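You operate a simulated robot arm through the tools that you are given. There is no shell and no other tool. Be economical: measure what you need, move in short steps, check, and stop when the job is done.

Carry out the task below with a simulated two-armed robot. There is one attempt and no reset: what you move stays moved.

Task
Take the yellow plug from the top of the wooden table and put it on the yellow shelf of the coil rack. Put the 3.2 spool from the top of the wooden table in the done tray and the 4.0 spool on the disc there. Take the steel cup from the top of the small table and leave it on the check card there. Fetch the dotted roll with the smallest size on its label from the top of the small table and stand it on the brown board there. Turn the left number dial to 9. Lift the upper yellow bar open. Any order will do. Set down upright: spool, steel cup, dotted roll.

The check looks at the end state, three seconds after you hand in, the way a careful person would. Anything else that was tipped, shoved, dropped, spilled or broken makes it a failure.

Robot
Two 7-joint arms with three-finger grippers on one trunk, on a base that drives. Base frame: it is fixed to the floor where the robot stands at the start and does not move with it; the origin is under the middle of the robot, x ahead of it, y to its left, z up; the surface under the hand at the start is at about z = 0.8. Readings come in m, degrees, newtons and seconds.
The left shoulder is at the start at [0.027, 0.154, 1.042], the right one opposite. With the tool pointing down near the work surface each hand reaches from about 0.22 to 0.62 m from the robot's upright axis, wherever it stands, measured 20 degrees to its own side. Places, roughly: board (18x13x1 cm) [0.6, -1.4, 0.8]; check card [0.5, -1.5, 0.75]; disc [0.5, -0.25, 0.75]; done tray (23x19 cm) [0.62, 0.82, 0.8]; dotted roll [0.5, -1.75, 1]; left number dial [0.4, -2.4, 0.9]; spool [0.5, -0.5, 0.75]; steel cup (6x6x7 cm) [0.7, -1.2, 0.8]; upper yellow bar [0.4, -2.8, 1]; yellow plug (4x4x4 cm) [0.5, 0.1, 0.8]; yellow shelf of the coil rack [0.3, -4.5, 0.4]. Payload 2.69 kg a hand.
Tool frame (each hand has its own): the origin (TCP) lies between the finger pads and is the grasp point; the fingertips stand 0.029 m ahead of it; z points along the fingers, y is the line along which they close. The gripper opens to 0.12 m. The gripper's body begins 0.078 m behind the TCP.
Orientation is that of the tool frame in the base frame, as a unit quaternion [x, y, z, w]. With the fingers straight down and closing along the base's y, the tool's x points along the base's -x, its y along +y and its z along -z.

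Tools
- The arms move only by the tool nudge_tool. It takes "left_rows", "right_rows" or both (then of equal length, played together; a hand with none holds still); each is a list of rows, each a list of 7 numbers: the shift along the tool's x, y, z in units of 100 mm (1.0 is 100 mm), then the turn, a rotation vector about the tool's x, y, z in units of 120 degrees (1.0 is 120 degrees), then the opening, from 0 (shut) to 1 (fully open). In form: [[dx, dy, dz, wx, wy, wz, fingers], ...]. A call has 1 to 8 rows; each row is the pose to reach, as a shift and turn from the pose commanded when the call began, along the tool's axes at that moment. A call with a number of a shift or a turn outside -1 to 1 is refused whole. A row lasts 0.2 s, in which the tool goes at most 0.05 m and 8.6 degrees; a call with a longer step from one row to the next is refused whole, and so is a gripper value outside its range. A pose out of reach is approached as far as the arm can. The call stops where the force on the tool passes 40 N (or 10 N more than at its start, if that is more) or the arm is blocked; 0.2 s more then pass. The fingers move at their own pace and stop on an object; they squeeze with about 44 N. The grip force told is the motor's: it shows also when the fingers shut on nothing. Time passes only in rows, and 0.2 s behind the last, so rows that repeat a pose let the fingers close. It gives the time, the measured TCP pose, the force on the tool (base axes), the opening and the grip force at its end, in the units of the frame above (readings bear some noise), with the torque about the TCP (base axes, N m) and any sound that the robot's microphone picked up.
- Cameras (640 x 400 px; columns grow to the right, rows downward): "scene" is now at [0.1435, -0.0209, 1.1963]; the picture's right is [-0.12, -0.99, 0.00], its down [-0.45, 0.05, -0.89] and it looks along [0.89, -0.11, -0.45] (base axes); focal length 214 px, centre (320, 200). "left" rides on the left gripper at [0.063, 0, -0.104] in its tool frame; the picture's right is [0.00, 1.00, 0.00], its down [-0.83, 0.00, -0.56] and it looks along [-0.56, 0.00, 0.83] (tool axes); focal length 275 px, centre (320, 200). "right" rides on the right gripper at [0.063, 0, -0.104] in its tool frame; the picture's right is [0.00, 1.00, 0.00], its down [-0.83, 0.00, -0.56] and it looks along [-0.56, 0.00, 0.83] (tool axes); focal length 275 px, centre (320, 200). There is no depth. A picture from a camera that has moved, and an enlarged one, comes with that camera's place and axes in the base frame and with its lens. The place of the scene camera against the robot may be out by one fixed shift of up to 0.025 m in any direction.
- get_image(camera): a new picture of that camera. The clock stands still meanwhile.
- slide_trunk(by): slides the trunk up (or, below 0, down) by that many m; the arms and the scene camera ride with it, the base frame stays. It gives what a move gives, with no picture.
- roll_base(legs): drives the robot by 1 to 6 legs, each [ahead, left, turn to the left] in m, m and degrees, along the robot's own axes; the way and the turn of a leg run together, so that a leg with both is an arc; at most 1.5 m and 180 degrees a leg. The arms and the cameras ride along, it lands a little off, and it stops where it bumps. It gives what a move gives.
- aim_head(pan, tilt): turns the head with the scene camera to pan (to the left, within 80 degrees either way) and tilt (down, from -29 to 69), counted from straight ahead of the robot. It gives what a move gives.
- close_up(camera, box): a new picture of the part [left, top, right, bottom] of that camera's present view, enlarged. The clock stands still meanwhile.
- close_job(): hands the job in; it is judged then, once.

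Work in short steps. Places have to be worked out from the pictures, the camera data and where the tool is seen: move nearer, look again, correct. Check each grasp and each placing, and mend what went wrong. You have 186 turns and 158 pictures in all, those below and enlarged ones among them. Open the grippers and draw the arms clear of the work before you hand the job in, unless the task says otherwise.

The tools are called after ">>>" as a command line: name --argument value ..., lists and objects as JSON in quotes. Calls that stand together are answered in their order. nudge_tool: Moves the arms, as the interface text tells. Its arguments: {"type":"object","properties":{"left_rows":{"type":"array"},"right_rows":{"type":"array"}},"required":[]} The other tools are called the same way: slide_trunk (by) slides the trunk up or down; roll_base (legs) drives the base; aim_head (pan, tilt) turns the head that bears the scene camera; get_image (camera) takes a picture; close_up (camera, box) takes an enlarged picture of a part of a camera's view; close_job () hands the job in.

At the start:

```text
t: 0.0
left_ee_pos: [0.3996, 0.0745, 1.0479]
left_orientation: [0.0, 1.0, 0.001, 0.0]
left_wrist_force: [0.0, 1.0, -0.6]
left_ft_torque: [0.03, -0.02, -0.04]
left_gripper_width: 0.1203
left_grasp_force: 0.0
right_ee_pos: [0.268, -0.2144, 1.1306]
right_orientation: [0.0, 1.0, 0.0, 0.0]
right_wrist_force: [-0.1, -0.5, 0.4]
right_ft_torque: [0.0, 0.03, -0.01]
right_gripper_width: 0.1197
right_grasp_force: 0.1
trunk travel left (down, up): [-0.405, 0.033]
robot x, y, heading: [-0.0013, -0.0004, -0.1]
head pan, tilt: [-6.8, 26.7]
```

scene: 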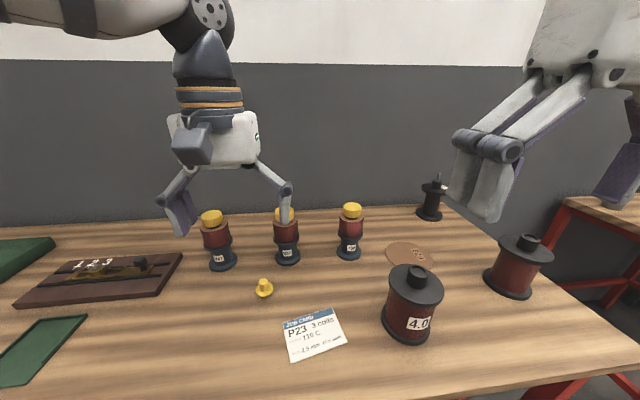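
right: 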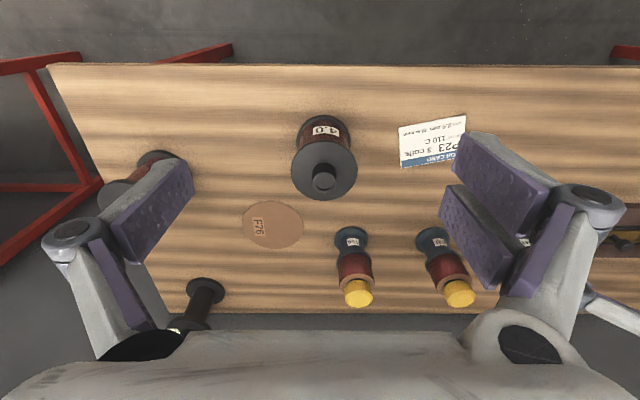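
left: 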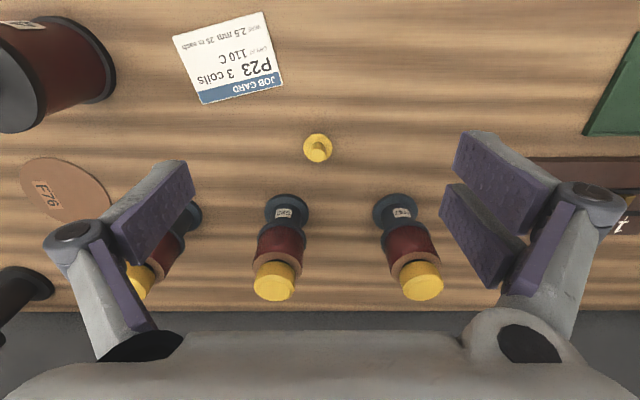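

I'll survey the wooden table first: head to the left and right.

>>> aim_head --pan 45 --tilt 30

>>> get_image --camera "scene"

>>> aim_head --pan -55 --tilt 30

>>> get_image --camera "scene"

```text
t: 1.2
left_ee_pos: [0.3991, 0.0748, 1.0481]
left_orientation: [0.0, 1.0, 0.0, 0.0]
left_wrist_force: [0.1, 1.0, -0.3]
left_ft_torque: [-0.01, -0.01, -0.01]
left_gripper_width: 0.12
left_grasp_force: 0.0
right_ee_pos: [0.2679, -0.2157, 1.1315]
right_orientation: [0.0, 1.0, 0.0, 0.0]
right_wrist_force: [-0.1, 0.1, 0.5]
right_ft_torque: [-0.03, 0.02, -0.01]
right_gripper_width: 0.12
right_grasp_force: 0.1
trunk travel left (down, up): [-0.405, 0.033]
robot x, y, heading: [-0.0023, 0.0036, 0.1]
head pan, tilt: [45.0, 30.0]
```

```text
154 pictures are left
camera scene: at [0.1166, 0.0539, 1.191], right [0.71, -0.71, 0.0], down [-0.35, -0.35, -0.87], along [0.61, 0.61, -0.5], focal length 214 px, centre (320, 200)
```

scene: 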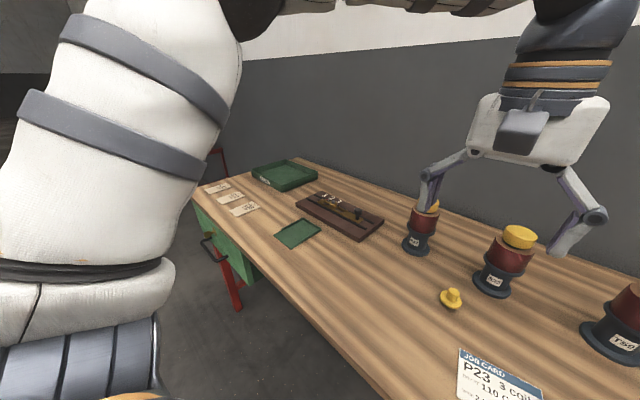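

```text
t: 3.0
left_ee_pos: [0.399, 0.0731, 1.0468]
left_orientation: [0.0, 1.0, 0.0, 0.0]
left_wrist_force: [0.4, 0.1, 0.1]
left_ft_torque: [0.04, -0.01, 0.0]
left_gripper_width: 0.1201
left_grasp_force: 0.1
right_ee_pos: [0.2684, -0.2142, 1.132]
right_orientation: [0.0, 1.0, 0.001, 0.0]
right_wrist_force: [-0.3, 0.2, 0.4]
right_ft_torque: [-0.02, 0.0, 0.0]
right_gripper_width: 0.1202
right_grasp_force: 0.1
trunk travel left (down, up): [-0.405, 0.033]
robot x, y, heading: [0.0022, -0.0013, -0.2]
head pan, tilt: [-55.0, 30.0]
```

```text
153 pictures are left
camera scene: at [0.1045, -0.084, 1.191], right [-0.82, -0.57, 0.0], down [-0.29, 0.41, -0.87], along [0.5, -0.71, -0.5], focal length 214 px, centre (320, 200)
```

scene: 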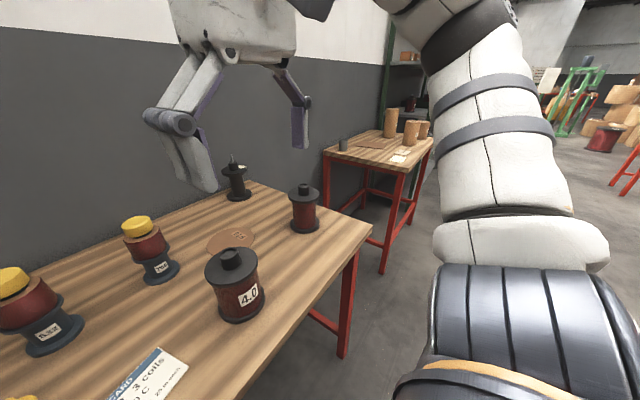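

Reading the labels with close-ups.

>>> close_up --camera "scene" --box '[180, 150, 340, 250]'

>>> close_up --camera "scene" --box '[310, 90, 440, 180]'

>>> close_up --camera "right" --box '[80, 100, 400, 320]'

```text
4.00 times, centred on (260, 200) of scene
camera zoom: at [0.1045, -0.084, 1.191], right [-0.82, -0.57, 0.0], down [-0.29, 0.41, -0.87], along [0.5, -0.71, -0.5], focal length 858 px, centre (560, 200)
```

zoom: 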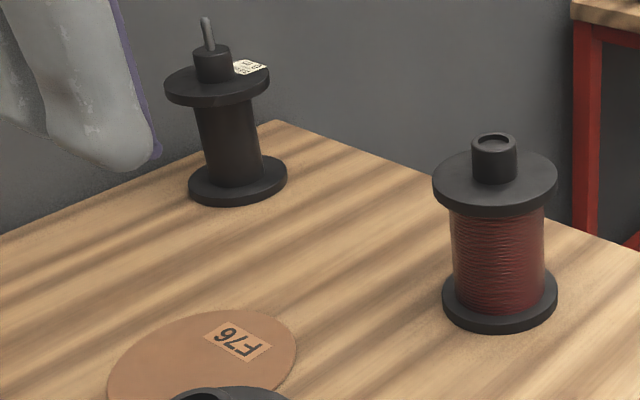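

```text
4.44 times, centred on (375, 135) of scene
camera zoom: at [0.1045, -0.084, 1.191], right [-0.82, -0.57, 0.0], down [-0.29, 0.41, -0.87], along [0.5, -0.71, -0.5], focal length 953 px, centre (76, 489)
```

zoom: 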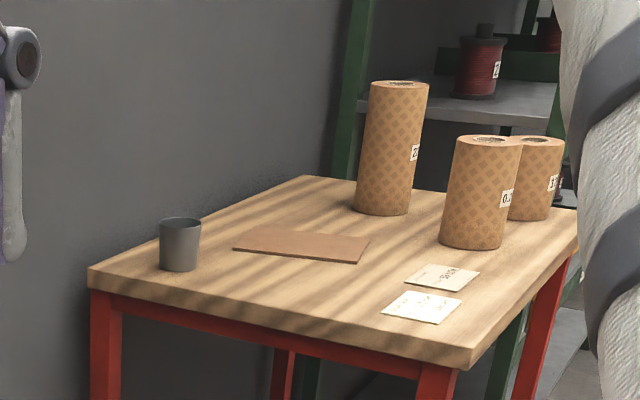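

```text
1.82 times, centred on (240, 210) of right
camera zoom: at [0.2057, -0.2147, 1.236], right [0.0, 1.0, 0.0], down [0.83, 0.0, 0.56], along [0.56, 0.0, -0.83], focal length 500 px, centre (466, 182)
```

zoom: 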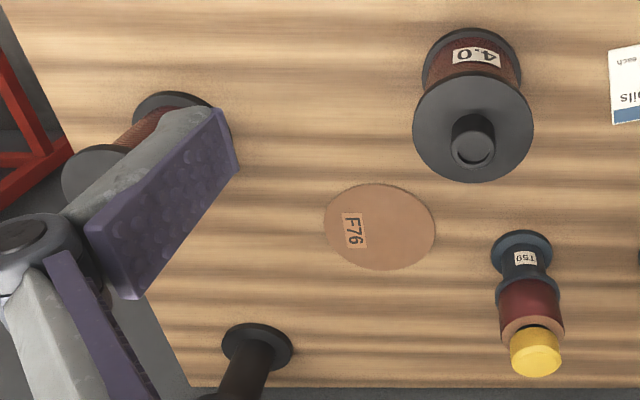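

Table height comes out near 0.80. The right-hand red spool shows no label yet. I'll zoom on the plug and on the tray area.

>>> close_up --camera "left" --box '[260, 110, 380, 185]'

>>> aim_head --pan 35 --tilt 35

>>> close_up --camera "scene" --box '[180, 120, 500, 320]'

```text
5.33 times, centred on (320, 148) of left
camera zoom: at [0.336, 0.0756, 1.1513], right [0.0, 1.0, 0.0], down [0.83, 0.0, 0.56], along [0.56, 0.0, -0.83], focal length 1468 px, centre (320, 480)
```

zoom: 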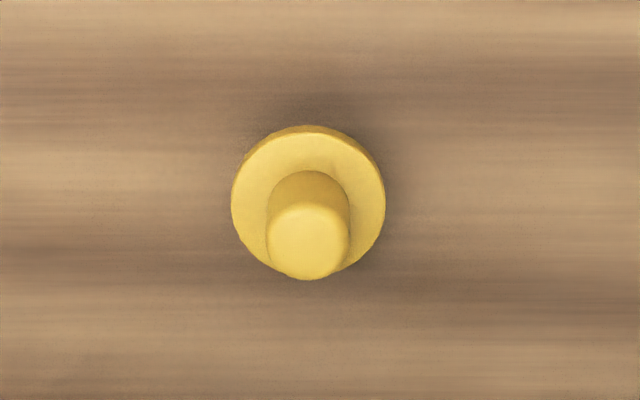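

```text
t: 4.6
left_ee_pos: [0.3996, 0.0748, 1.0473]
left_orientation: [0.0, 1.0, 0.001, -0.001]
left_wrist_force: [0.1, 0.0, -1.1]
left_ft_torque: [0.01, 0.0, 0.0]
left_gripper_width: 0.1199
left_grasp_force: 0.1
right_ee_pos: [0.2675, -0.2142, 1.1301]
right_orientation: [0.001, 1.0, 0.0, 0.001]
right_wrist_force: [-0.6, 1.0, 0.6]
right_ft_torque: [-0.02, 0.02, 0.0]
right_gripper_width: 0.1202
right_grasp_force: 0.0
trunk travel left (down, up): [-0.405, 0.033]
robot x, y, heading: [-0.0037, -0.0008, -0.1]
head pan, tilt: [35.0, 35.0]
```

```text
2.00 times, centred on (340, 220) of scene
camera zoom: at [0.1247, 0.0405, 1.1832], right [0.57, -0.82, 0.0], down [-0.47, -0.33, -0.82], along [0.67, 0.47, -0.57], focal length 429 px, centre (280, 160)
```

zoom: 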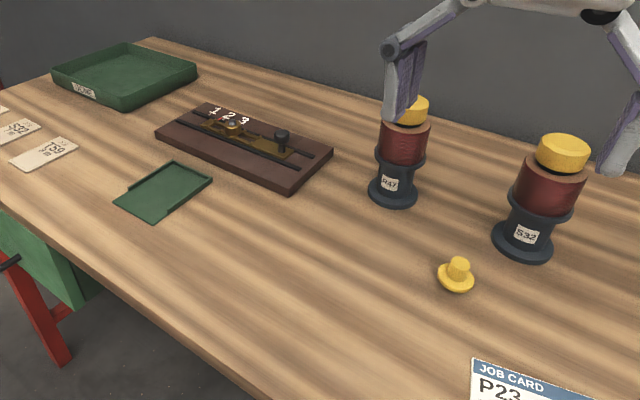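

Done tray is the far-left green tray. Plug stem is at about (0.481, 0.073), top near 0.84. I'll bring the left hand over it and down partway.

>>> nudge_tool --left_rows '[[-0.4, -0.01, 0.1, 0, 0, 0, 0.5], [-0.82, -0.01, 0.3, 0, 0, 0, 0.5], [-0.82, -0.01, 0.7, 0, 0, 0, 0.5], [-0.82, -0.01, 1.0, 0, 0, 0, 0.5]]'

>>> get_image --camera "left"

```text
t: 5.6
left_ee_pos: [0.4818, 0.0745, 0.9502]
left_orientation: [0.0, 1.0, 0.0, 0.0]
left_wrist_force: [0.5, -1.5, -0.1]
left_ft_torque: [0.01, -0.01, -0.03]
left_gripper_width: 0.0598
left_grasp_force: 0.1
right_ee_pos: [0.2685, -0.2142, 1.1303]
right_orientation: [0.0, 1.0, 0.0, -0.001]
right_wrist_force: [0.6, -0.7, 0.0]
right_ft_torque: [-0.03, -0.02, -0.01]
right_gripper_width: 0.1201
right_grasp_force: 0.1
trunk travel left (down, up): [-0.405, 0.033]
robot x, y, heading: [0.0025, 0.0029, -0.1]
head pan, tilt: [35.0, 35.0]
```

```text
147 pictures are left
camera left: at [0.4181, 0.0748, 1.0529], right [0.0, 1.0, 0.0], down [0.83, 0.0, 0.56], along [0.56, 0.0, -0.83], focal length 275 px, centre (320, 200)
```

left: 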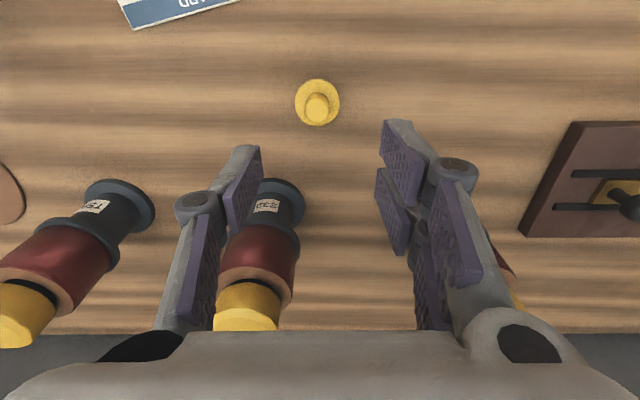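

Plug at about (0.478, 0.073). Descending to the stem and closing.

>>> nudge_tool --left_rows '[[0.03, -0.02, 0.4, 0, 0, 0, 0.5], [0.03, -0.02, 0.75, 0, 0, 0, 0.5], [0.03, -0.02, 1.0, 0, 0, 0, 0.5]]'

>>> get_image --camera "left"

```text
t: 6.4
left_ee_pos: [0.4784, 0.0734, 0.8482]
left_orientation: [0.0, 1.0, 0.0, 0.0]
left_wrist_force: [-0.3, 0.1, 0.1]
left_ft_torque: [0.0, 0.02, -0.02]
left_gripper_width: 0.0601
left_grasp_force: 0.1
right_ee_pos: [0.268, -0.2151, 1.1306]
right_orientation: [0.0, 1.0, 0.0, 0.0]
right_wrist_force: [0.3, -0.6, 0.8]
right_ft_torque: [0.01, 0.04, 0.0]
right_gripper_width: 0.1201
right_grasp_force: 0.1
trunk travel left (down, up): [-0.405, 0.033]
robot x, y, heading: [-0.0001, 0.0041, 0.1]
head pan, tilt: [35.0, 35.0]
```

```text
146 pictures are left
camera left: at [0.4147, 0.0737, 0.9525], right [0.0, 1.0, 0.0], down [0.83, 0.0, 0.56], along [0.56, 0.0, -0.83], focal length 275 px, centre (320, 200)
```

left: 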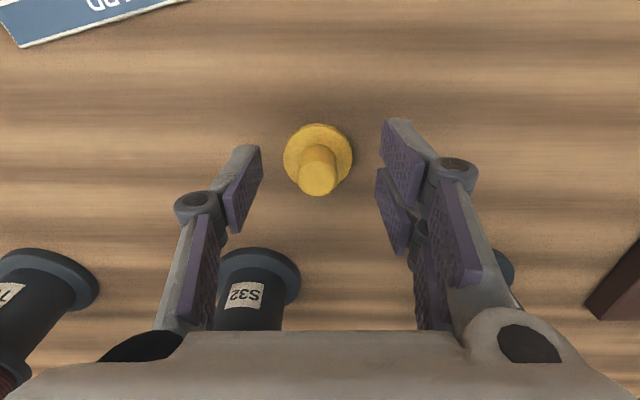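

Stem lies between the fingers. Closing and lifting.

>>> nudge_tool --left_rows '[[0, 0, 0.02, 0, 0, 0, 0], [0, 0, 0.02, 0, 0, 0, 0], [0, 0, -0.3, 0, 0, 0, 0], [0, 0, -0.7, 0, 0, 0, 0], [0, 0, -1.0, 0, 0, 0, 0]]'

>>> get_image --camera "left"

```text
t: 7.6
left_ee_pos: [0.4787, 0.0742, 0.9487]
left_orientation: [0.001, 1.0, 0.001, 0.001]
left_wrist_force: [1.1, 0.2, 1.0]
left_ft_torque: [-0.02, -0.01, -0.01]
left_gripper_width: 0.0168
left_grasp_force: 42.2
right_ee_pos: [0.267, -0.214, 1.131]
right_orientation: [0.0, 1.0, -0.001, 0.0]
right_wrist_force: [-0.3, -0.7, 0.0]
right_ft_torque: [-0.03, -0.03, -0.02]
right_gripper_width: 0.1198
right_grasp_force: 0.1
trunk travel left (down, up): [-0.405, 0.033]
robot x, y, heading: [0.0021, 0.0042, 0.1]
head pan, tilt: [35.0, 35.0]
```

```text
145 pictures are left
camera left: at [0.4151, 0.0742, 1.052], right [0.0, 1.0, 0.0], down [0.83, 0.0, 0.56], along [0.56, 0.0, -0.83], focal length 275 px, centre (320, 200)
```

left: 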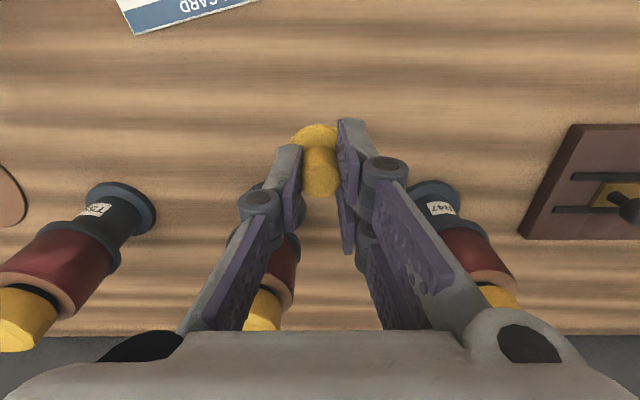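

Plug held. Raise and draw back the left hand, then drive 0.25 m to the right for the spools.

>>> nudge_tool --left_rows '[[0, 0, -0.4, 0, 0, 0, 0], [0.2, 0, -0.8, 0, 0, 0, 0], [0.6, 0, -1.0, 0, 0, 0, 0], [1.0, 0, -1.0, 0, 0, 0, 0]]'

>>> roll_base --legs '[[0, -0.28, 0]]'

>>> aim_head --pan -15 --tilt 45

>>> get_image --camera "right"

>>> get_image --camera "scene"

```text
t: 8.6
left_ee_pos: [0.3828, 0.0726, 1.0484]
left_orientation: [0.0, 1.0, 0.0, 0.002]
left_wrist_force: [-0.8, 0.0, -1.0]
left_ft_torque: [-0.02, -0.02, 0.02]
left_gripper_width: 0.0164
left_grasp_force: 42.6
right_ee_pos: [0.2678, -0.2135, 1.1307]
right_orientation: [0.0, 1.0, 0.0, 0.0]
right_wrist_force: [-0.4, -0.1, 1.0]
right_ft_torque: [0.01, 0.0, -0.02]
right_gripper_width: 0.1201
right_grasp_force: 0.0
trunk travel left (down, up): [-0.405, 0.033]
robot x, y, heading: [-0.002, 0.0021, -0.0]
head pan, tilt: [35.0, 35.0]
```

```text
t: 11.4
left_ee_pos: [0.3818, -0.2099, 1.0471]
left_orientation: [0.0, 1.0, 0.0, 0.0]
left_wrist_force: [0.3, -0.4, 0.0]
left_ft_torque: [0.01, 0.01, -0.01]
left_gripper_width: 0.0168
left_grasp_force: 42.9
right_ee_pos: [0.2681, -0.4951, 1.1307]
right_orientation: [0.001, 1.0, 0.0, 0.0]
right_wrist_force: [0.2, 0.1, 0.3]
right_ft_torque: [0.01, 0.01, -0.02]
right_gripper_width: 0.1204
right_grasp_force: 0.0
trunk travel left (down, up): [-0.405, 0.033]
robot x, y, heading: [-0.0025, -0.2818, -0.0]
head pan, tilt: [35.0, 35.0]
```

```text
t: 12.5
left_ee_pos: [0.3821, -0.2089, 1.0477]
left_orientation: [0.001, 1.0, 0.0, 0.0]
left_wrist_force: [0.0, -0.6, -0.6]
left_ft_torque: [-0.03, 0.01, 0.02]
left_gripper_width: 0.0165
left_grasp_force: 42.2
right_ee_pos: [0.268, -0.4942, 1.1301]
right_orientation: [0.001, 1.0, -0.001, 0.0]
right_wrist_force: [-0.1, -0.2, 0.8]
right_ft_torque: [-0.02, 0.0, -0.01]
right_gripper_width: 0.1198
right_grasp_force: 0.1
trunk travel left (down, up): [-0.405, 0.033]
robot x, y, heading: [0.0008, -0.279, -0.0]
head pan, tilt: [-15.0, 45.0]
```

```text
144 pictures are left
camera right: at [0.2056, -0.4945, 1.236], right [0.0, 1.0, 0.0], down [0.83, 0.0, 0.56], along [0.56, 0.0, -0.83], focal length 275 px, centre (320, 200)
```

right: 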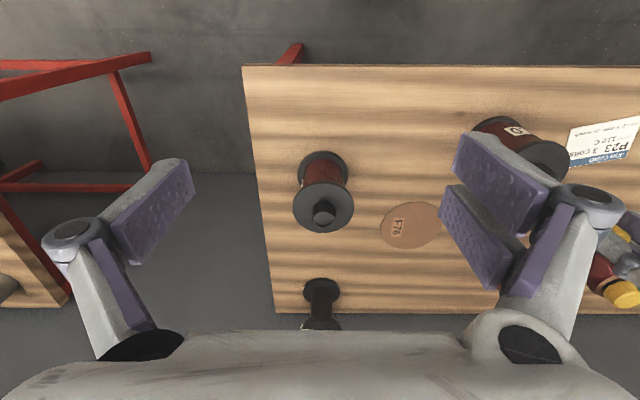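

```text
143 pictures are left
camera scene: at [0.1311, -0.3108, 1.1684], right [-0.26, -0.97, 0.0], down [-0.68, 0.18, -0.71], along [0.68, -0.18, -0.71], focal length 214 px, centre (320, 200)
```

scene: 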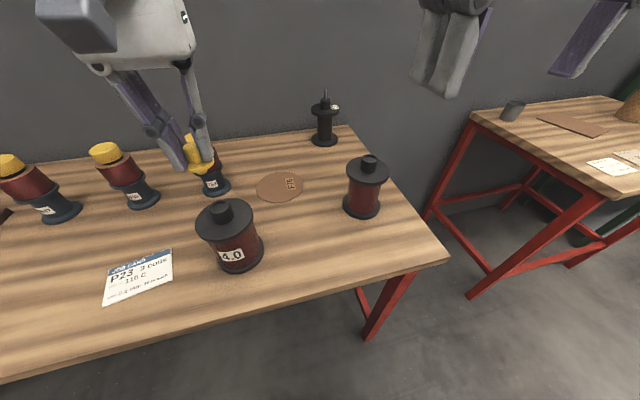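

4.0 hub is near (0.378, −0.215) and the left hand is in its way. Both hands shift left together over three moves, right hand heading over the 4.0 spool.

>>> nudge_tool --left_rows '[[0, 0.4, 0, 0, 0, 0, 0], [0, 0.8, 0, 0, 0, 0, 0], [0, 1.0, 0, 0, 0, 0, 0]]' --right_rows '[[0, 0.3, 0, 0, 0, 0, 0.7], [0, 0.7, 0, 0, 0, 0, 0.7], [0, 0.95, 0, 0, 0, 0, 0.7]]'

>>> nudge_tool --left_rows '[[0, 0.4, 0, 0, 0, 0, 0], [0, 0.8, 0, 0, 0, 0, 0], [0, 1.0, 0, 0, 0, 0, 0]]' --right_rows '[[-0.2, 0.3, 0, 0, 0, 0, 0.7], [-0.4, 0.7, 0, 0, 0, 0, 0.7], [-0.5, 0.95, 0, 0, 0, 0, 0.7]]'

>>> nudge_tool --left_rows '[[0, 0.4, 0, 0, 0, 0, 0], [0, 0.8, 0, 0, 0, 0, 0], [0, 1.0, 0, 0, 0, 0, 0]]' --right_rows '[[-0.2, 0.3, 0, 0, 0, 0, 0.7], [-0.4, 0.7, 0.2, 0, 0, 0, 0.7], [-0.55, 0.9, 0.4, 0, 0, 0, 0.7]]'

>>> get_image --camera "right"

```text
t: 13.3
left_ee_pos: [0.3816, -0.1066, 1.0471]
left_orientation: [0.0, 1.0, 0.0, 0.001]
left_wrist_force: [-0.9, 0.2, 0.0]
left_ft_torque: [-0.02, -0.01, -0.05]
left_gripper_width: 0.0165
left_grasp_force: 42.4
right_ee_pos: [0.2688, -0.3995, 1.132]
right_orientation: [0.0, 1.0, 0.0, 0.0]
right_wrist_force: [-0.1, 0.4, 0.1]
right_ft_torque: [-0.03, -0.01, -0.01]
right_gripper_width: 0.0841
right_grasp_force: 0.0
trunk travel left (down, up): [-0.405, 0.033]
robot x, y, heading: [0.0008, -0.2796, 0.0]
head pan, tilt: [-15.0, 45.0]
```

```text
t: 14.1
left_ee_pos: [0.3814, -0.0049, 1.0489]
left_orientation: [0.0, 1.0, 0.0, 0.0]
left_wrist_force: [0.5, -0.3, 0.2]
left_ft_torque: [-0.03, 0.01, -0.03]
left_gripper_width: 0.0168
left_grasp_force: 42.4
right_ee_pos: [0.3178, -0.3016, 1.1326]
right_orientation: [0.0, 1.0, 0.0, 0.0]
right_wrist_force: [-0.4, 0.5, -0.3]
right_ft_torque: [0.01, -0.01, -0.01]
right_gripper_width: 0.0839
right_grasp_force: 0.1
trunk travel left (down, up): [-0.405, 0.033]
robot x, y, heading: [0.0021, -0.2806, 0.1]
head pan, tilt: [-15.0, 45.0]
```

```text
t: 14.9
left_ee_pos: [0.3824, 0.0935, 1.0471]
left_orientation: [0.0, 1.0, -0.001, -0.001]
left_wrist_force: [-0.5, 0.5, 0.2]
left_ft_torque: [-0.03, 0.02, 0.03]
left_gripper_width: 0.0167
left_grasp_force: 42.3
right_ee_pos: [0.385, -0.2267, 1.1011]
right_orientation: [0.02, 0.999, 0.024, -0.005]
right_wrist_force: [-0.3, 1.4, -0.4]
right_ft_torque: [-0.02, 0.01, -0.03]
right_gripper_width: 0.0839
right_grasp_force: 0.1
trunk travel left (down, up): [-0.405, 0.033]
robot x, y, heading: [0.0022, -0.282, 0.0]
head pan, tilt: [-15.0, 45.0]
```

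```text
142 pictures are left
camera right: at [0.3236, -0.23, 1.2059], right [0.04, 1.0, 0.05], down [0.84, -0.06, 0.55], along [0.55, 0.02, -0.84], focal length 275 px, centre (320, 200)
```

right: 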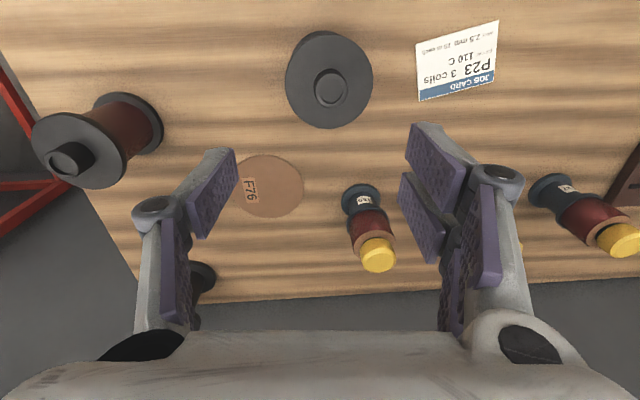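

Right hand is at its cross-body limit; hub estimated at (0.380, −0.210). I'll roll 0.12 m left for better reach.

>>> roll_base --legs '[[0, 0.12, 0]]'

>>> nudge_tool --right_rows '[[0, -0.4, 0, 0, 0, 0, 0.7], [0, -0.9, 0, 0, 0, 0, 0.7]]'

>>> get_image --camera "right"

```text
t: 16.5
left_ee_pos: [0.3826, 0.21, 1.048]
left_orientation: [0.001, 1.0, 0.0, 0.0]
left_wrist_force: [-0.5, 1.1, -0.2]
left_ft_torque: [-0.01, -0.03, 0.0]
left_gripper_width: 0.0165
left_grasp_force: 42.1
right_ee_pos: [0.3837, -0.1079, 1.0979]
right_orientation: [0.019, 1.0, 0.017, -0.003]
right_wrist_force: [0.3, 0.4, 0.8]
right_ft_torque: [-0.01, -0.02, -0.02]
right_gripper_width: 0.0843
right_grasp_force: 0.0
trunk travel left (down, up): [-0.405, 0.033]
robot x, y, heading: [0.0008, -0.1627, -0.3]
head pan, tilt: [-15.0, 45.0]
```

```text
t: 17.1
left_ee_pos: [0.383, 0.2077, 1.049]
left_orientation: [0.0, 1.0, 0.0, 0.0]
left_wrist_force: [0.0, -0.3, -0.2]
left_ft_torque: [0.04, 0.0, -0.04]
left_gripper_width: 0.0168
left_grasp_force: 41.8
right_ee_pos: [0.3821, -0.1981, 1.0935]
right_orientation: [0.019, 1.0, 0.017, -0.003]
right_wrist_force: [-0.2, -0.2, 0.0]
right_ft_torque: [0.06, 0.0, -0.02]
right_gripper_width: 0.084
right_grasp_force: 0.1
trunk travel left (down, up): [-0.405, 0.033]
robot x, y, heading: [0.0014, -0.1617, -0.4]
head pan, tilt: [-15.0, 45.0]
```

```text
141 pictures are left
camera right: at [0.3204, -0.2006, 1.1998], right [0.03, 1.0, 0.04], down [0.83, -0.05, 0.55], along [0.55, 0.01, -0.83], focal length 275 px, centre (320, 200)
```

right: 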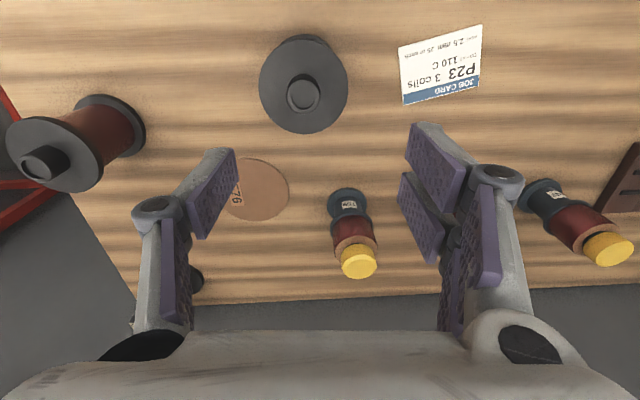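

Hub at about (0.379, −0.209). Straighten the tool, align and come down 8 cm, then look.

>>> nudge_tool --right_rows '[[0.03, -0.12, 0.3, 0.016, -0.003, -0.018, 0.7], [0.03, -0.14, 0.8, 0.016, -0.003, -0.018, 0.7]]'

>>> get_image --camera "right"

>>> get_image --camera "scene"

```text
t: 17.7
left_ee_pos: [0.3831, 0.2106, 1.0478]
left_orientation: [0.001, 1.0, 0.0, 0.0]
left_wrist_force: [-0.5, 0.8, 0.5]
left_ft_torque: [-0.04, 0.01, 0.04]
left_gripper_width: 0.0165
left_grasp_force: 42.5
right_ee_pos: [0.3775, -0.2089, 1.0148]
right_orientation: [0.0, 1.0, 0.001, 0.0]
right_wrist_force: [0.2, 0.5, -0.2]
right_ft_torque: [0.0, 0.05, 0.01]
right_gripper_width: 0.0838
right_grasp_force: 0.1
trunk travel left (down, up): [-0.405, 0.033]
robot x, y, heading: [-0.0006, -0.1579, 0.1]
head pan, tilt: [-15.0, 45.0]
```

```text
140 pictures are left
camera right: at [0.3159, -0.2096, 1.1197], right [0.0, 1.0, 0.0], down [0.83, 0.0, 0.56], along [0.56, 0.0, -0.83], focal length 275 px, centre (320, 200)
```

right: 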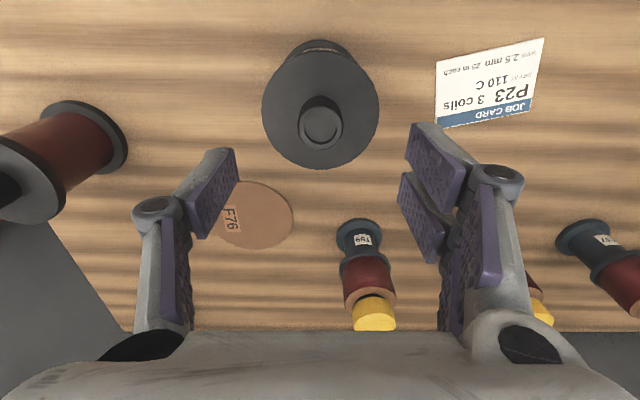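

```text
139 pictures are left
camera scene: at [0.1315, -0.1924, 1.1683], right [-0.26, -0.97, 0.0], down [-0.68, 0.18, -0.71], along [0.68, -0.18, -0.71], focal length 214 px, centre (320, 200)
```

scene: 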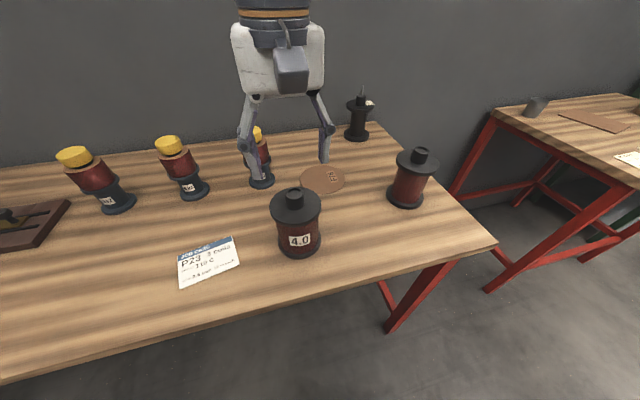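

Hub spans z≈0.895–0.935. Descend to TCP 0.933 and grip it.

>>> nudge_tool --right_rows '[[0, 0, 0.4, 0, 0, 0, 0.7], [0, 0, 0.7, 0, 0, 0, 0.7], [0, 0, 0.82, 0, 0, 0, 0.7], [0, 0, 0.82, 0, 0, 0, 0], [0, 0, 0.82, 0, 0, 0, 0]]'

>>> get_image --camera "right"

```text
t: 18.9
left_ee_pos: [0.3806, 0.2082, 1.0507]
left_orientation: [0.002, 1.0, -0.001, 0.002]
left_wrist_force: [-0.2, 0.1, 0.1]
left_ft_torque: [0.05, -0.01, -0.03]
left_gripper_width: 0.0166
left_grasp_force: 42.1
right_ee_pos: [0.3774, -0.206, 0.9382]
right_orientation: [0.0, 1.0, 0.007, 0.009]
right_wrist_force: [-1.8, 4.2, 28.9]
right_ft_torque: [-0.6, 0.8, 0.05]
right_gripper_width: 0.0311
right_grasp_force: 43.6
trunk travel left (down, up): [-0.405, 0.033]
robot x, y, heading: [-0.0018, -0.1626, -0.2]
head pan, tilt: [-15.0, 45.0]
stopped in row 5 (right hand): the force on the tool passed its limit at 45 N (the readings are from after the stop); the commanded pose is now the measured one
```

```text
138 pictures are left
camera right: at [0.3125, -0.207, 1.0427], right [-0.01, 1.0, 0.01], down [0.82, 0.0, 0.57], along [0.57, 0.01, -0.82], focal length 275 px, centre (320, 200)
```

right: 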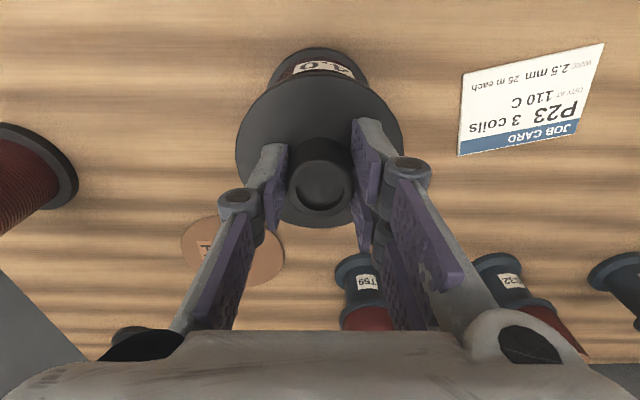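

Gripped the hub (tips touched the flange). Lifting it.

>>> nudge_tool --right_rows '[[0, 0, -0.2, 0, 0, 0, 0], [0, 0, -0.6, 0, 0, 0, 0], [0, 0, -0.6, 0, 0, 0, 0]]'

>>> get_image --camera "scene"

>>> get_image --camera "right"

```text
t: 19.6
left_ee_pos: [0.3846, 0.2094, 1.0478]
left_orientation: [0.001, 1.0, 0.0, 0.0]
left_wrist_force: [-0.7, -0.5, -0.3]
left_ft_torque: [0.0, 0.01, 0.02]
left_gripper_width: 0.0163
left_grasp_force: 41.8
right_ee_pos: [0.3787, -0.2083, 0.994]
right_orientation: [0.0, 1.0, 0.005, 0.003]
right_wrist_force: [0.2, -0.3, -6.2]
right_ft_torque: [-0.03, 0.04, -0.02]
right_gripper_width: 0.0311
right_grasp_force: 44.0
trunk travel left (down, up): [-0.405, 0.033]
robot x, y, heading: [-0.0027, -0.1608, -0.2]
head pan, tilt: [-15.0, 45.0]
```

```text
137 pictures are left
camera scene: at [0.1317, -0.1929, 1.1682], right [-0.26, -0.97, 0.0], down [-0.68, 0.18, -0.71], along [0.68, -0.18, -0.71], focal length 214 px, centre (320, 200)
```

scene: 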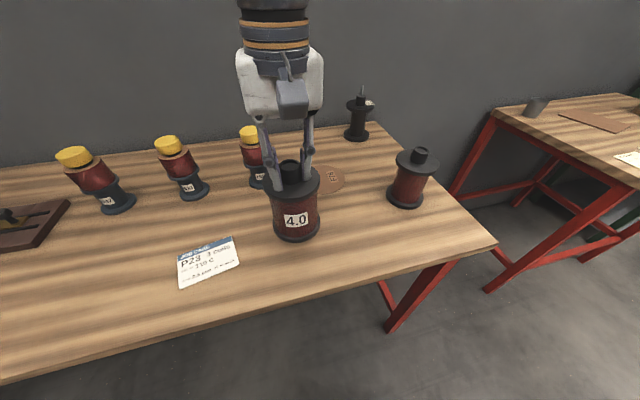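

```text
136 pictures are left
camera right: at [0.3148, -0.2088, 1.0984], right [-0.01, 1.0, 0.01], down [0.83, 0.0, 0.56], along [0.56, 0.01, -0.83], focal length 275 px, centre (320, 200)
```

right: 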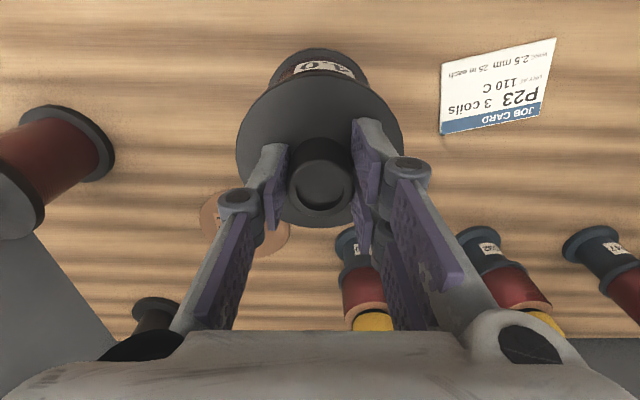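

Lifted cleanly. Disc centre is estimated at (0.557, −0.309); carry there, y first.

>>> nudge_tool --right_rows '[[0, -0.4, 0, 0.005, 0.003, 0, 0], [-0.2, -0.8, 0, 0.005, 0.003, 0, 0], [-0.55, -1.0, 0, 0.005, 0.003, 0, 0], [-0.9, -1.0, 0, 0.005, 0.003, 0, 0]]'

>>> nudge_tool --right_rows '[[-0.4, 0, 0, 0, 0, 0, 0], [-0.8, 0, 0, 0, 0, 0, 0], [-0.88, 0, 0.3, 0, 0, 0, 0]]'

>>> get_image --camera "scene"

>>> get_image --camera "right"

```text
t: 20.6
left_ee_pos: [0.3836, 0.209, 1.0472]
left_orientation: [0.001, 1.0, 0.0, 0.0]
left_wrist_force: [1.0, -0.7, -0.8]
left_ft_torque: [-0.01, 0.01, 0.03]
left_gripper_width: 0.0168
left_grasp_force: 41.7
right_ee_pos: [0.4667, -0.3081, 0.9936]
right_orientation: [-0.002, 1.0, -0.001, 0.0]
right_wrist_force: [0.4, -0.8, -7.1]
right_ft_torque: [-0.01, 0.02, 0.01]
right_gripper_width: 0.0313
right_grasp_force: 44.4
trunk travel left (down, up): [-0.405, 0.033]
robot x, y, heading: [0.0047, -0.1659, 0.0]
head pan, tilt: [-15.0, 45.0]
```

```text
t: 21.4
left_ee_pos: [0.3832, 0.2097, 1.0486]
left_orientation: [0.001, 1.0, 0.0, 0.0]
left_wrist_force: [-1.2, -0.6, 0.4]
left_ft_torque: [0.02, -0.01, 0.0]
left_gripper_width: 0.0164
left_grasp_force: 42.1
right_ee_pos: [0.5559, -0.3059, 0.9654]
right_orientation: [-0.001, 1.0, 0.0, 0.001]
right_wrist_force: [0.8, 0.3, -6.9]
right_ft_torque: [0.05, 0.05, -0.01]
right_gripper_width: 0.0312
right_grasp_force: 44.4
trunk travel left (down, up): [-0.405, 0.033]
robot x, y, heading: [0.0018, -0.1649, -0.1]
head pan, tilt: [-15.0, 45.0]
```

```text
135 pictures are left
camera scene: at [0.1318, -0.1933, 1.1682], right [-0.26, -0.97, 0.0], down [-0.68, 0.18, -0.71], along [0.68, -0.18, -0.71], focal length 214 px, centre (320, 200)
```

scene: 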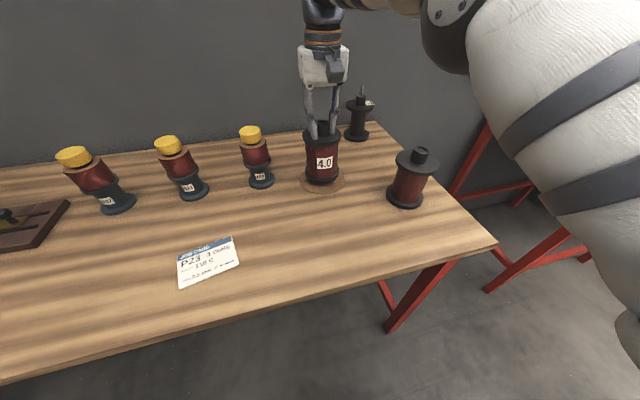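

```text
134 pictures are left
camera right: at [0.4931, -0.3064, 1.0698], right [-0.01, 1.0, 0.0], down [0.83, 0.01, 0.56], along [0.56, 0.0, -0.83], focal length 275 px, centre (320, 200)
```

right: 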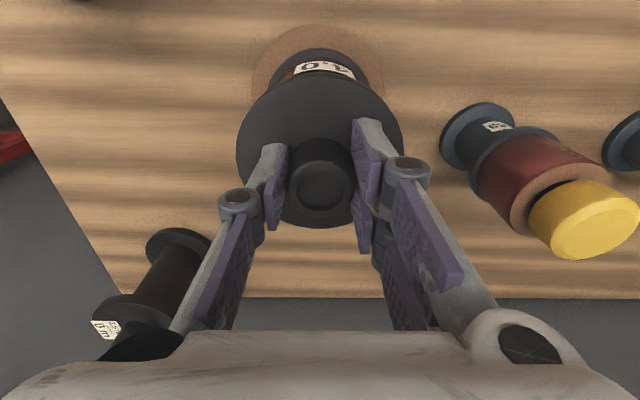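

Well centred; nudge 4 mm ahead and lower gently to contact.

>>> nudge_tool --right_rows '[[-0.04, -0.01, 0.1, 0, 0, 0, 0], [-0.04, -0.01, 0.18, 0, 0, 0, 0], [-0.04, -0.01, 0.21, 0, 0, 0, 0], [-0.04, -0.01, 0.23, 0, 0, 0, 0]]'

>>> close_up --camera "scene" --box '[270, 110, 380, 210]'

```text
t: 22.4
left_ee_pos: [0.3834, 0.2105, 1.0479]
left_orientation: [0.001, 1.0, 0.0, -0.001]
left_wrist_force: [0.4, 0.7, 0.6]
left_ft_torque: [0.01, 0.01, 0.02]
left_gripper_width: 0.0167
left_grasp_force: 42.3
right_ee_pos: [0.5588, -0.3102, 0.944]
right_orientation: [0.0, 1.0, 0.0, 0.002]
right_wrist_force: [-0.3, 0.3, -6.4]
right_ft_torque: [0.01, -0.01, 0.03]
right_gripper_width: 0.0309
right_grasp_force: 43.8
trunk travel left (down, up): [-0.405, 0.033]
robot x, y, heading: [-0.0001, -0.1617, 0.0]
head pan, tilt: [-15.0, 45.0]
```

```text
4.00 times, centred on (325, 160) of scene
camera zoom: at [0.1316, -0.1932, 1.1683], right [-0.26, -0.97, 0.0], down [-0.68, 0.18, -0.71], along [0.68, -0.18, -0.71], focal length 858 px, centre (300, 360)
```

zoom: 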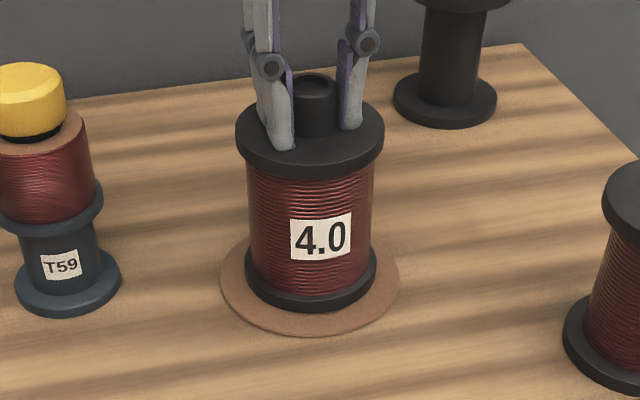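

Centred on the disc and not touching yet. Lower in 2 mm steps until the weight comes off.

>>> nudge_tool --right_rows '[[0, 0, 0.02, 0, 0, 0, 0], [0, 0, 0.04, 0, 0, 0, 0], [0, 0, 0.05, 0, 0, 0, 0]]'

```text
t: 23.2
left_ee_pos: [0.3821, 0.2088, 1.0503]
left_orientation: [0.001, 1.0, 0.0, 0.002]
left_wrist_force: [-0.1, 0.3, -0.4]
left_ft_torque: [-0.01, -0.01, -0.01]
left_gripper_width: 0.0166
left_grasp_force: 42.2
right_ee_pos: [0.5584, -0.3094, 0.9418]
right_orientation: [0.0, 1.0, -0.001, 0.004]
right_wrist_force: [-1.4, -3.7, 15.2]
right_ft_torque: [0.19, -0.15, 0.03]
right_gripper_width: 0.0314
right_grasp_force: 44.0
trunk travel left (down, up): [-0.405, 0.033]
robot x, y, heading: [-0.0003, -0.1623, -0.1]
head pan, tilt: [-15.0, 45.0]
```

Seated. Release and rise.

>>> nudge_tool --right_rows '[[0, 0, -0.02, 0, 0, 0, 0.6], [0, 0, -0.02, 0, 0, 0, 0.6], [0, 0, -0.3, 0, 0, 0, 0.6], [0, 0, -0.7, 0, 0, 0, 0.6], [0, 0, -1.0, 0, 0, 0, 0.6]]'

>>> close_up --camera "scene" --box '[230, 90, 450, 230]'

```text
t: 24.4
left_ee_pos: [0.3827, 0.2106, 1.0492]
left_orientation: [0.0, 1.0, 0.0, 0.002]
left_wrist_force: [0.9, 0.8, 0.2]
left_ft_torque: [0.0, -0.03, 0.04]
left_gripper_width: 0.0165
left_grasp_force: 42.1
right_ee_pos: [0.5454, -0.3101, 1.0314]
right_orientation: [0.0, 1.0, 0.0, 0.002]
right_wrist_force: [-0.5, -0.4, -0.3]
right_ft_torque: [0.03, 0.03, 0.0]
right_gripper_width: 0.0719
right_grasp_force: 0.2
right hand out of reach, approached as far as the arm can: row 4, 5
trunk travel left (down, up): [-0.405, 0.033]
robot x, y, heading: [-0.0055, -0.1627, 0.0]
head pan, tilt: [-15.0, 45.0]
```

```text
2.86 times, centred on (340, 160) of scene
camera zoom: at [0.1308, -0.1929, 1.1685], right [-0.26, -0.97, 0.0], down [-0.68, 0.18, -0.71], along [0.68, -0.18, -0.71], focal length 613 px, centre (263, 314)
```

zoom: 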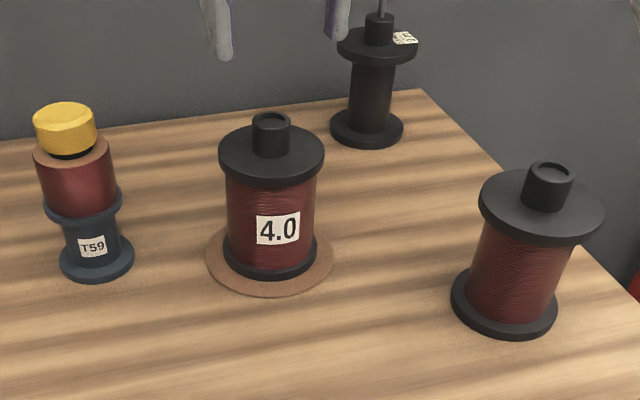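

4.0 is in place. Now the right hand goes to the other spool near (0.435, −0.489).

>>> nudge_tool --right_rows '[[0.3, -0.3, 0, 0, 0, 0, 0.7], [0.6, -0.6, 0, 0, 0, 0, 0.7], [0.8, -0.95, 0, 0, 0, 0, 0.7]]'

>>> nudge_tool --right_rows '[[0.2, -0.3, 0, 0, 0, 0, 0.7], [0.3, -0.6, 0, 0, 0, 0, 0.7], [0.3, -0.85, 0, 0, 0, 0, 0.7]]'

>>> get_image --camera "right"

```text
t: 25.2
left_ee_pos: [0.3826, 0.2089, 1.0483]
left_orientation: [0.001, 1.0, 0.0, 0.001]
left_wrist_force: [0.7, 0.5, 0.5]
left_ft_torque: [0.0, 0.0, 0.01]
left_gripper_width: 0.0165
left_grasp_force: 42.3
right_ee_pos: [0.465, -0.4071, 1.0305]
right_orientation: [-0.001, 1.0, 0.0, 0.002]
right_wrist_force: [-0.5, -0.3, -0.9]
right_ft_torque: [0.03, -0.01, -0.02]
right_gripper_width: 0.0841
right_grasp_force: 0.1
trunk travel left (down, up): [-0.405, 0.033]
robot x, y, heading: [0.0015, -0.1662, -0.1]
head pan, tilt: [-15.0, 45.0]
```

```text
t: 26.1
left_ee_pos: [0.3826, 0.2094, 1.0487]
left_orientation: [0.0, 1.0, -0.001, 0.0]
left_wrist_force: [-0.6, 0.2, -0.3]
left_ft_torque: [-0.02, 0.0, 0.02]
left_gripper_width: 0.0165
left_grasp_force: 42.3
right_ee_pos: [0.4353, -0.4912, 1.0322]
right_orientation: [0.0, 1.0, 0.0, 0.001]
right_wrist_force: [-0.3, -0.7, 0.5]
right_ft_torque: [0.0, -0.04, 0.04]
right_gripper_width: 0.0841
right_grasp_force: 0.1
trunk travel left (down, up): [-0.405, 0.033]
robot x, y, heading: [-0.0008, -0.1608, 0.1]
head pan, tilt: [-15.0, 45.0]
```

```text
131 pictures are left
camera right: at [0.3725, -0.4905, 1.1369], right [0.0, 1.0, 0.0], down [0.83, 0.0, 0.56], along [0.56, 0.0, -0.83], focal length 275 px, centre (320, 200)
```

right: 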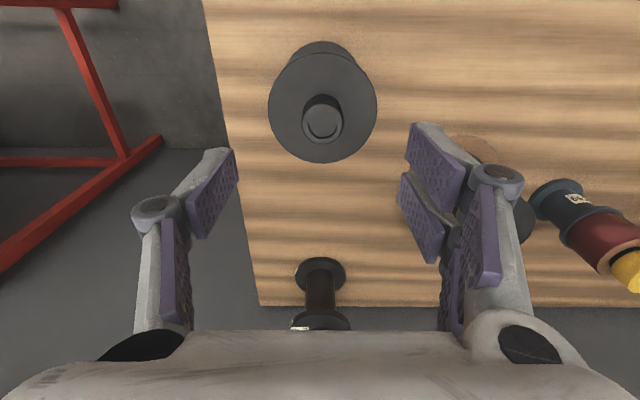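

Aligned within 3 mm. Descend to TCP 0.943 and close.

>>> nudge_tool --right_rows '[[0, 0.03, 0.4, 0, 0, 0, 0.7], [0, 0.03, 0.7, 0, 0, 0, 0.7], [0, 0.03, 0.88, 0, 0, 0, 0.7], [0, 0.03, 0.88, 0, 0, 0, 0], [0, 0.03, 0.88, 0, 0, 0, 0], [0, 0.03, 0.7, 0, 0, 0, 0], [0, 0.03, 0.4, 0, 0, 0, 0]]'

>>> get_image --camera "right"

>>> get_image --camera "scene"

```text
t: 27.6
left_ee_pos: [0.3829, 0.209, 1.048]
left_orientation: [0.001, 1.0, 0.0, 0.002]
left_wrist_force: [0.5, -0.3, -0.5]
left_ft_torque: [0.02, 0.01, 0.02]
left_gripper_width: 0.0166
left_grasp_force: 42.2
right_ee_pos: [0.4357, -0.488, 0.9916]
right_orientation: [0.0, 1.0, 0.0, 0.001]
right_wrist_force: [-0.8, 0.0, -4.2]
right_ft_torque: [0.01, 0.05, 0.01]
right_gripper_width: 0.0307
right_grasp_force: 44.2
trunk travel left (down, up): [-0.405, 0.033]
robot x, y, heading: [0.0033, -0.1591, -0.3]
head pan, tilt: [-15.0, 45.0]
```

```text
130 pictures are left
camera right: at [0.3729, -0.488, 1.0969], right [0.0, 1.0, 0.0], down [0.83, 0.0, 0.56], along [0.56, 0.0, -0.83], focal length 275 px, centre (320, 200)
```

right: 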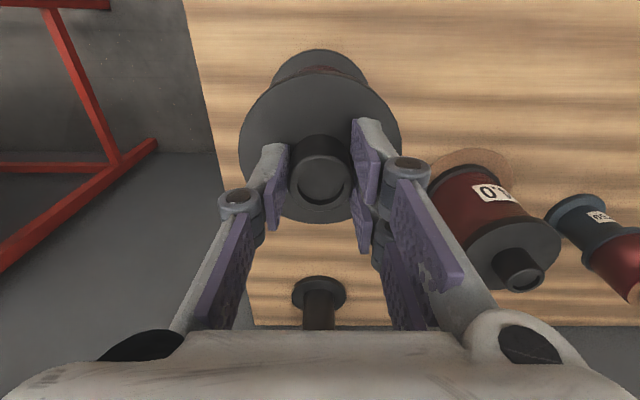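

```text
129 pictures are left
camera scene: at [0.1311, -0.194, 1.1684], right [-0.26, -0.97, 0.0], down [-0.68, 0.19, -0.71], along [0.68, -0.18, -0.71], focal length 214 px, centre (320, 200)
```

scene: 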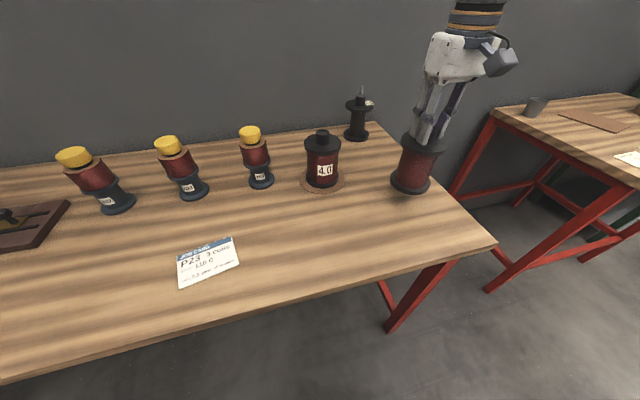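

3.2 candidate lifted. I'll raise it higher and pull it in before driving left to the tray.

>>> nudge_tool --right_rows '[[0.2, 0.2, -0.4, 0, 0, 0, 0], [0.5, 0.5, -0.7, 0, 0, 0, 0], [0.9, 0.9, -0.75, 0, 0, 0, 0]]'

>>> roll_base --legs '[[0, 0.6, 0]]'

>>> aim_head --pan 30 --tilt 40

>>> get_image --camera "scene"

```text
refused: row 2 steps farther than a row can; nothing moved
```

```text
t: 32.7
left_ee_pos: [0.3909, 0.7957, 1.0481]
left_orientation: [0.006, 1.0, 0.0, 0.0]
left_wrist_force: [0.0, -0.3, -0.5]
left_ft_torque: [0.0, -0.02, 0.01]
left_gripper_width: 0.0165
left_grasp_force: 42.6
right_ee_pos: [0.4373, 0.0981, 0.992]
right_orientation: [0.004, 1.0, 0.0, 0.002]
right_wrist_force: [0.6, -0.5, -4.5]
right_ft_torque: [0.01, 0.05, -0.02]
right_gripper_width: 0.0308
right_grasp_force: 44.2
trunk travel left (down, up): [-0.405, 0.033]
robot x, y, heading: [0.0076, 0.4285, -0.6]
head pan, tilt: [-15.0, 45.0]
```

```text
t: 33.8
left_ee_pos: [0.3915, 0.7963, 1.0474]
left_orientation: [0.006, 1.0, 0.0, 0.0]
left_wrist_force: [-1.0, 0.3, 0.6]
left_ft_torque: [-0.01, -0.05, -0.01]
left_gripper_width: 0.0164
left_grasp_force: 42.1
right_ee_pos: [0.4371, 0.0977, 0.9919]
right_orientation: [0.005, 1.0, 0.0, 0.002]
right_wrist_force: [1.3, -0.4, -3.7]
right_ft_torque: [0.01, 0.03, 0.0]
right_gripper_width: 0.0308
right_grasp_force: 43.8
trunk travel left (down, up): [-0.405, 0.033]
robot x, y, heading: [0.0032, 0.4289, -0.7]
head pan, tilt: [30.0, 40.0]
```

```text
128 pictures are left
camera scene: at [0.1313, 0.4599, 1.1756], right [0.49, -0.87, 0.0], down [-0.56, -0.31, -0.77], along [0.67, 0.37, -0.64], focal length 214 px, centre (320, 200)
```

scene: 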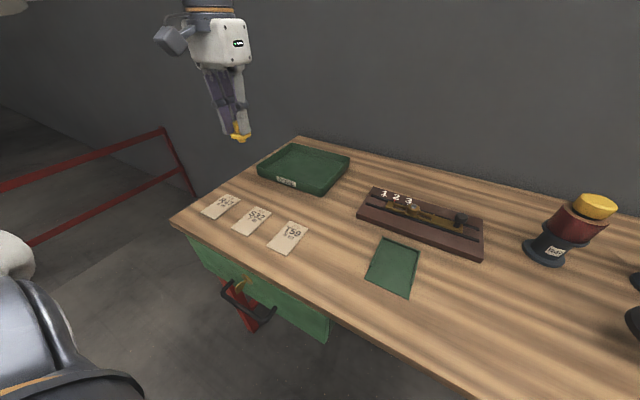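

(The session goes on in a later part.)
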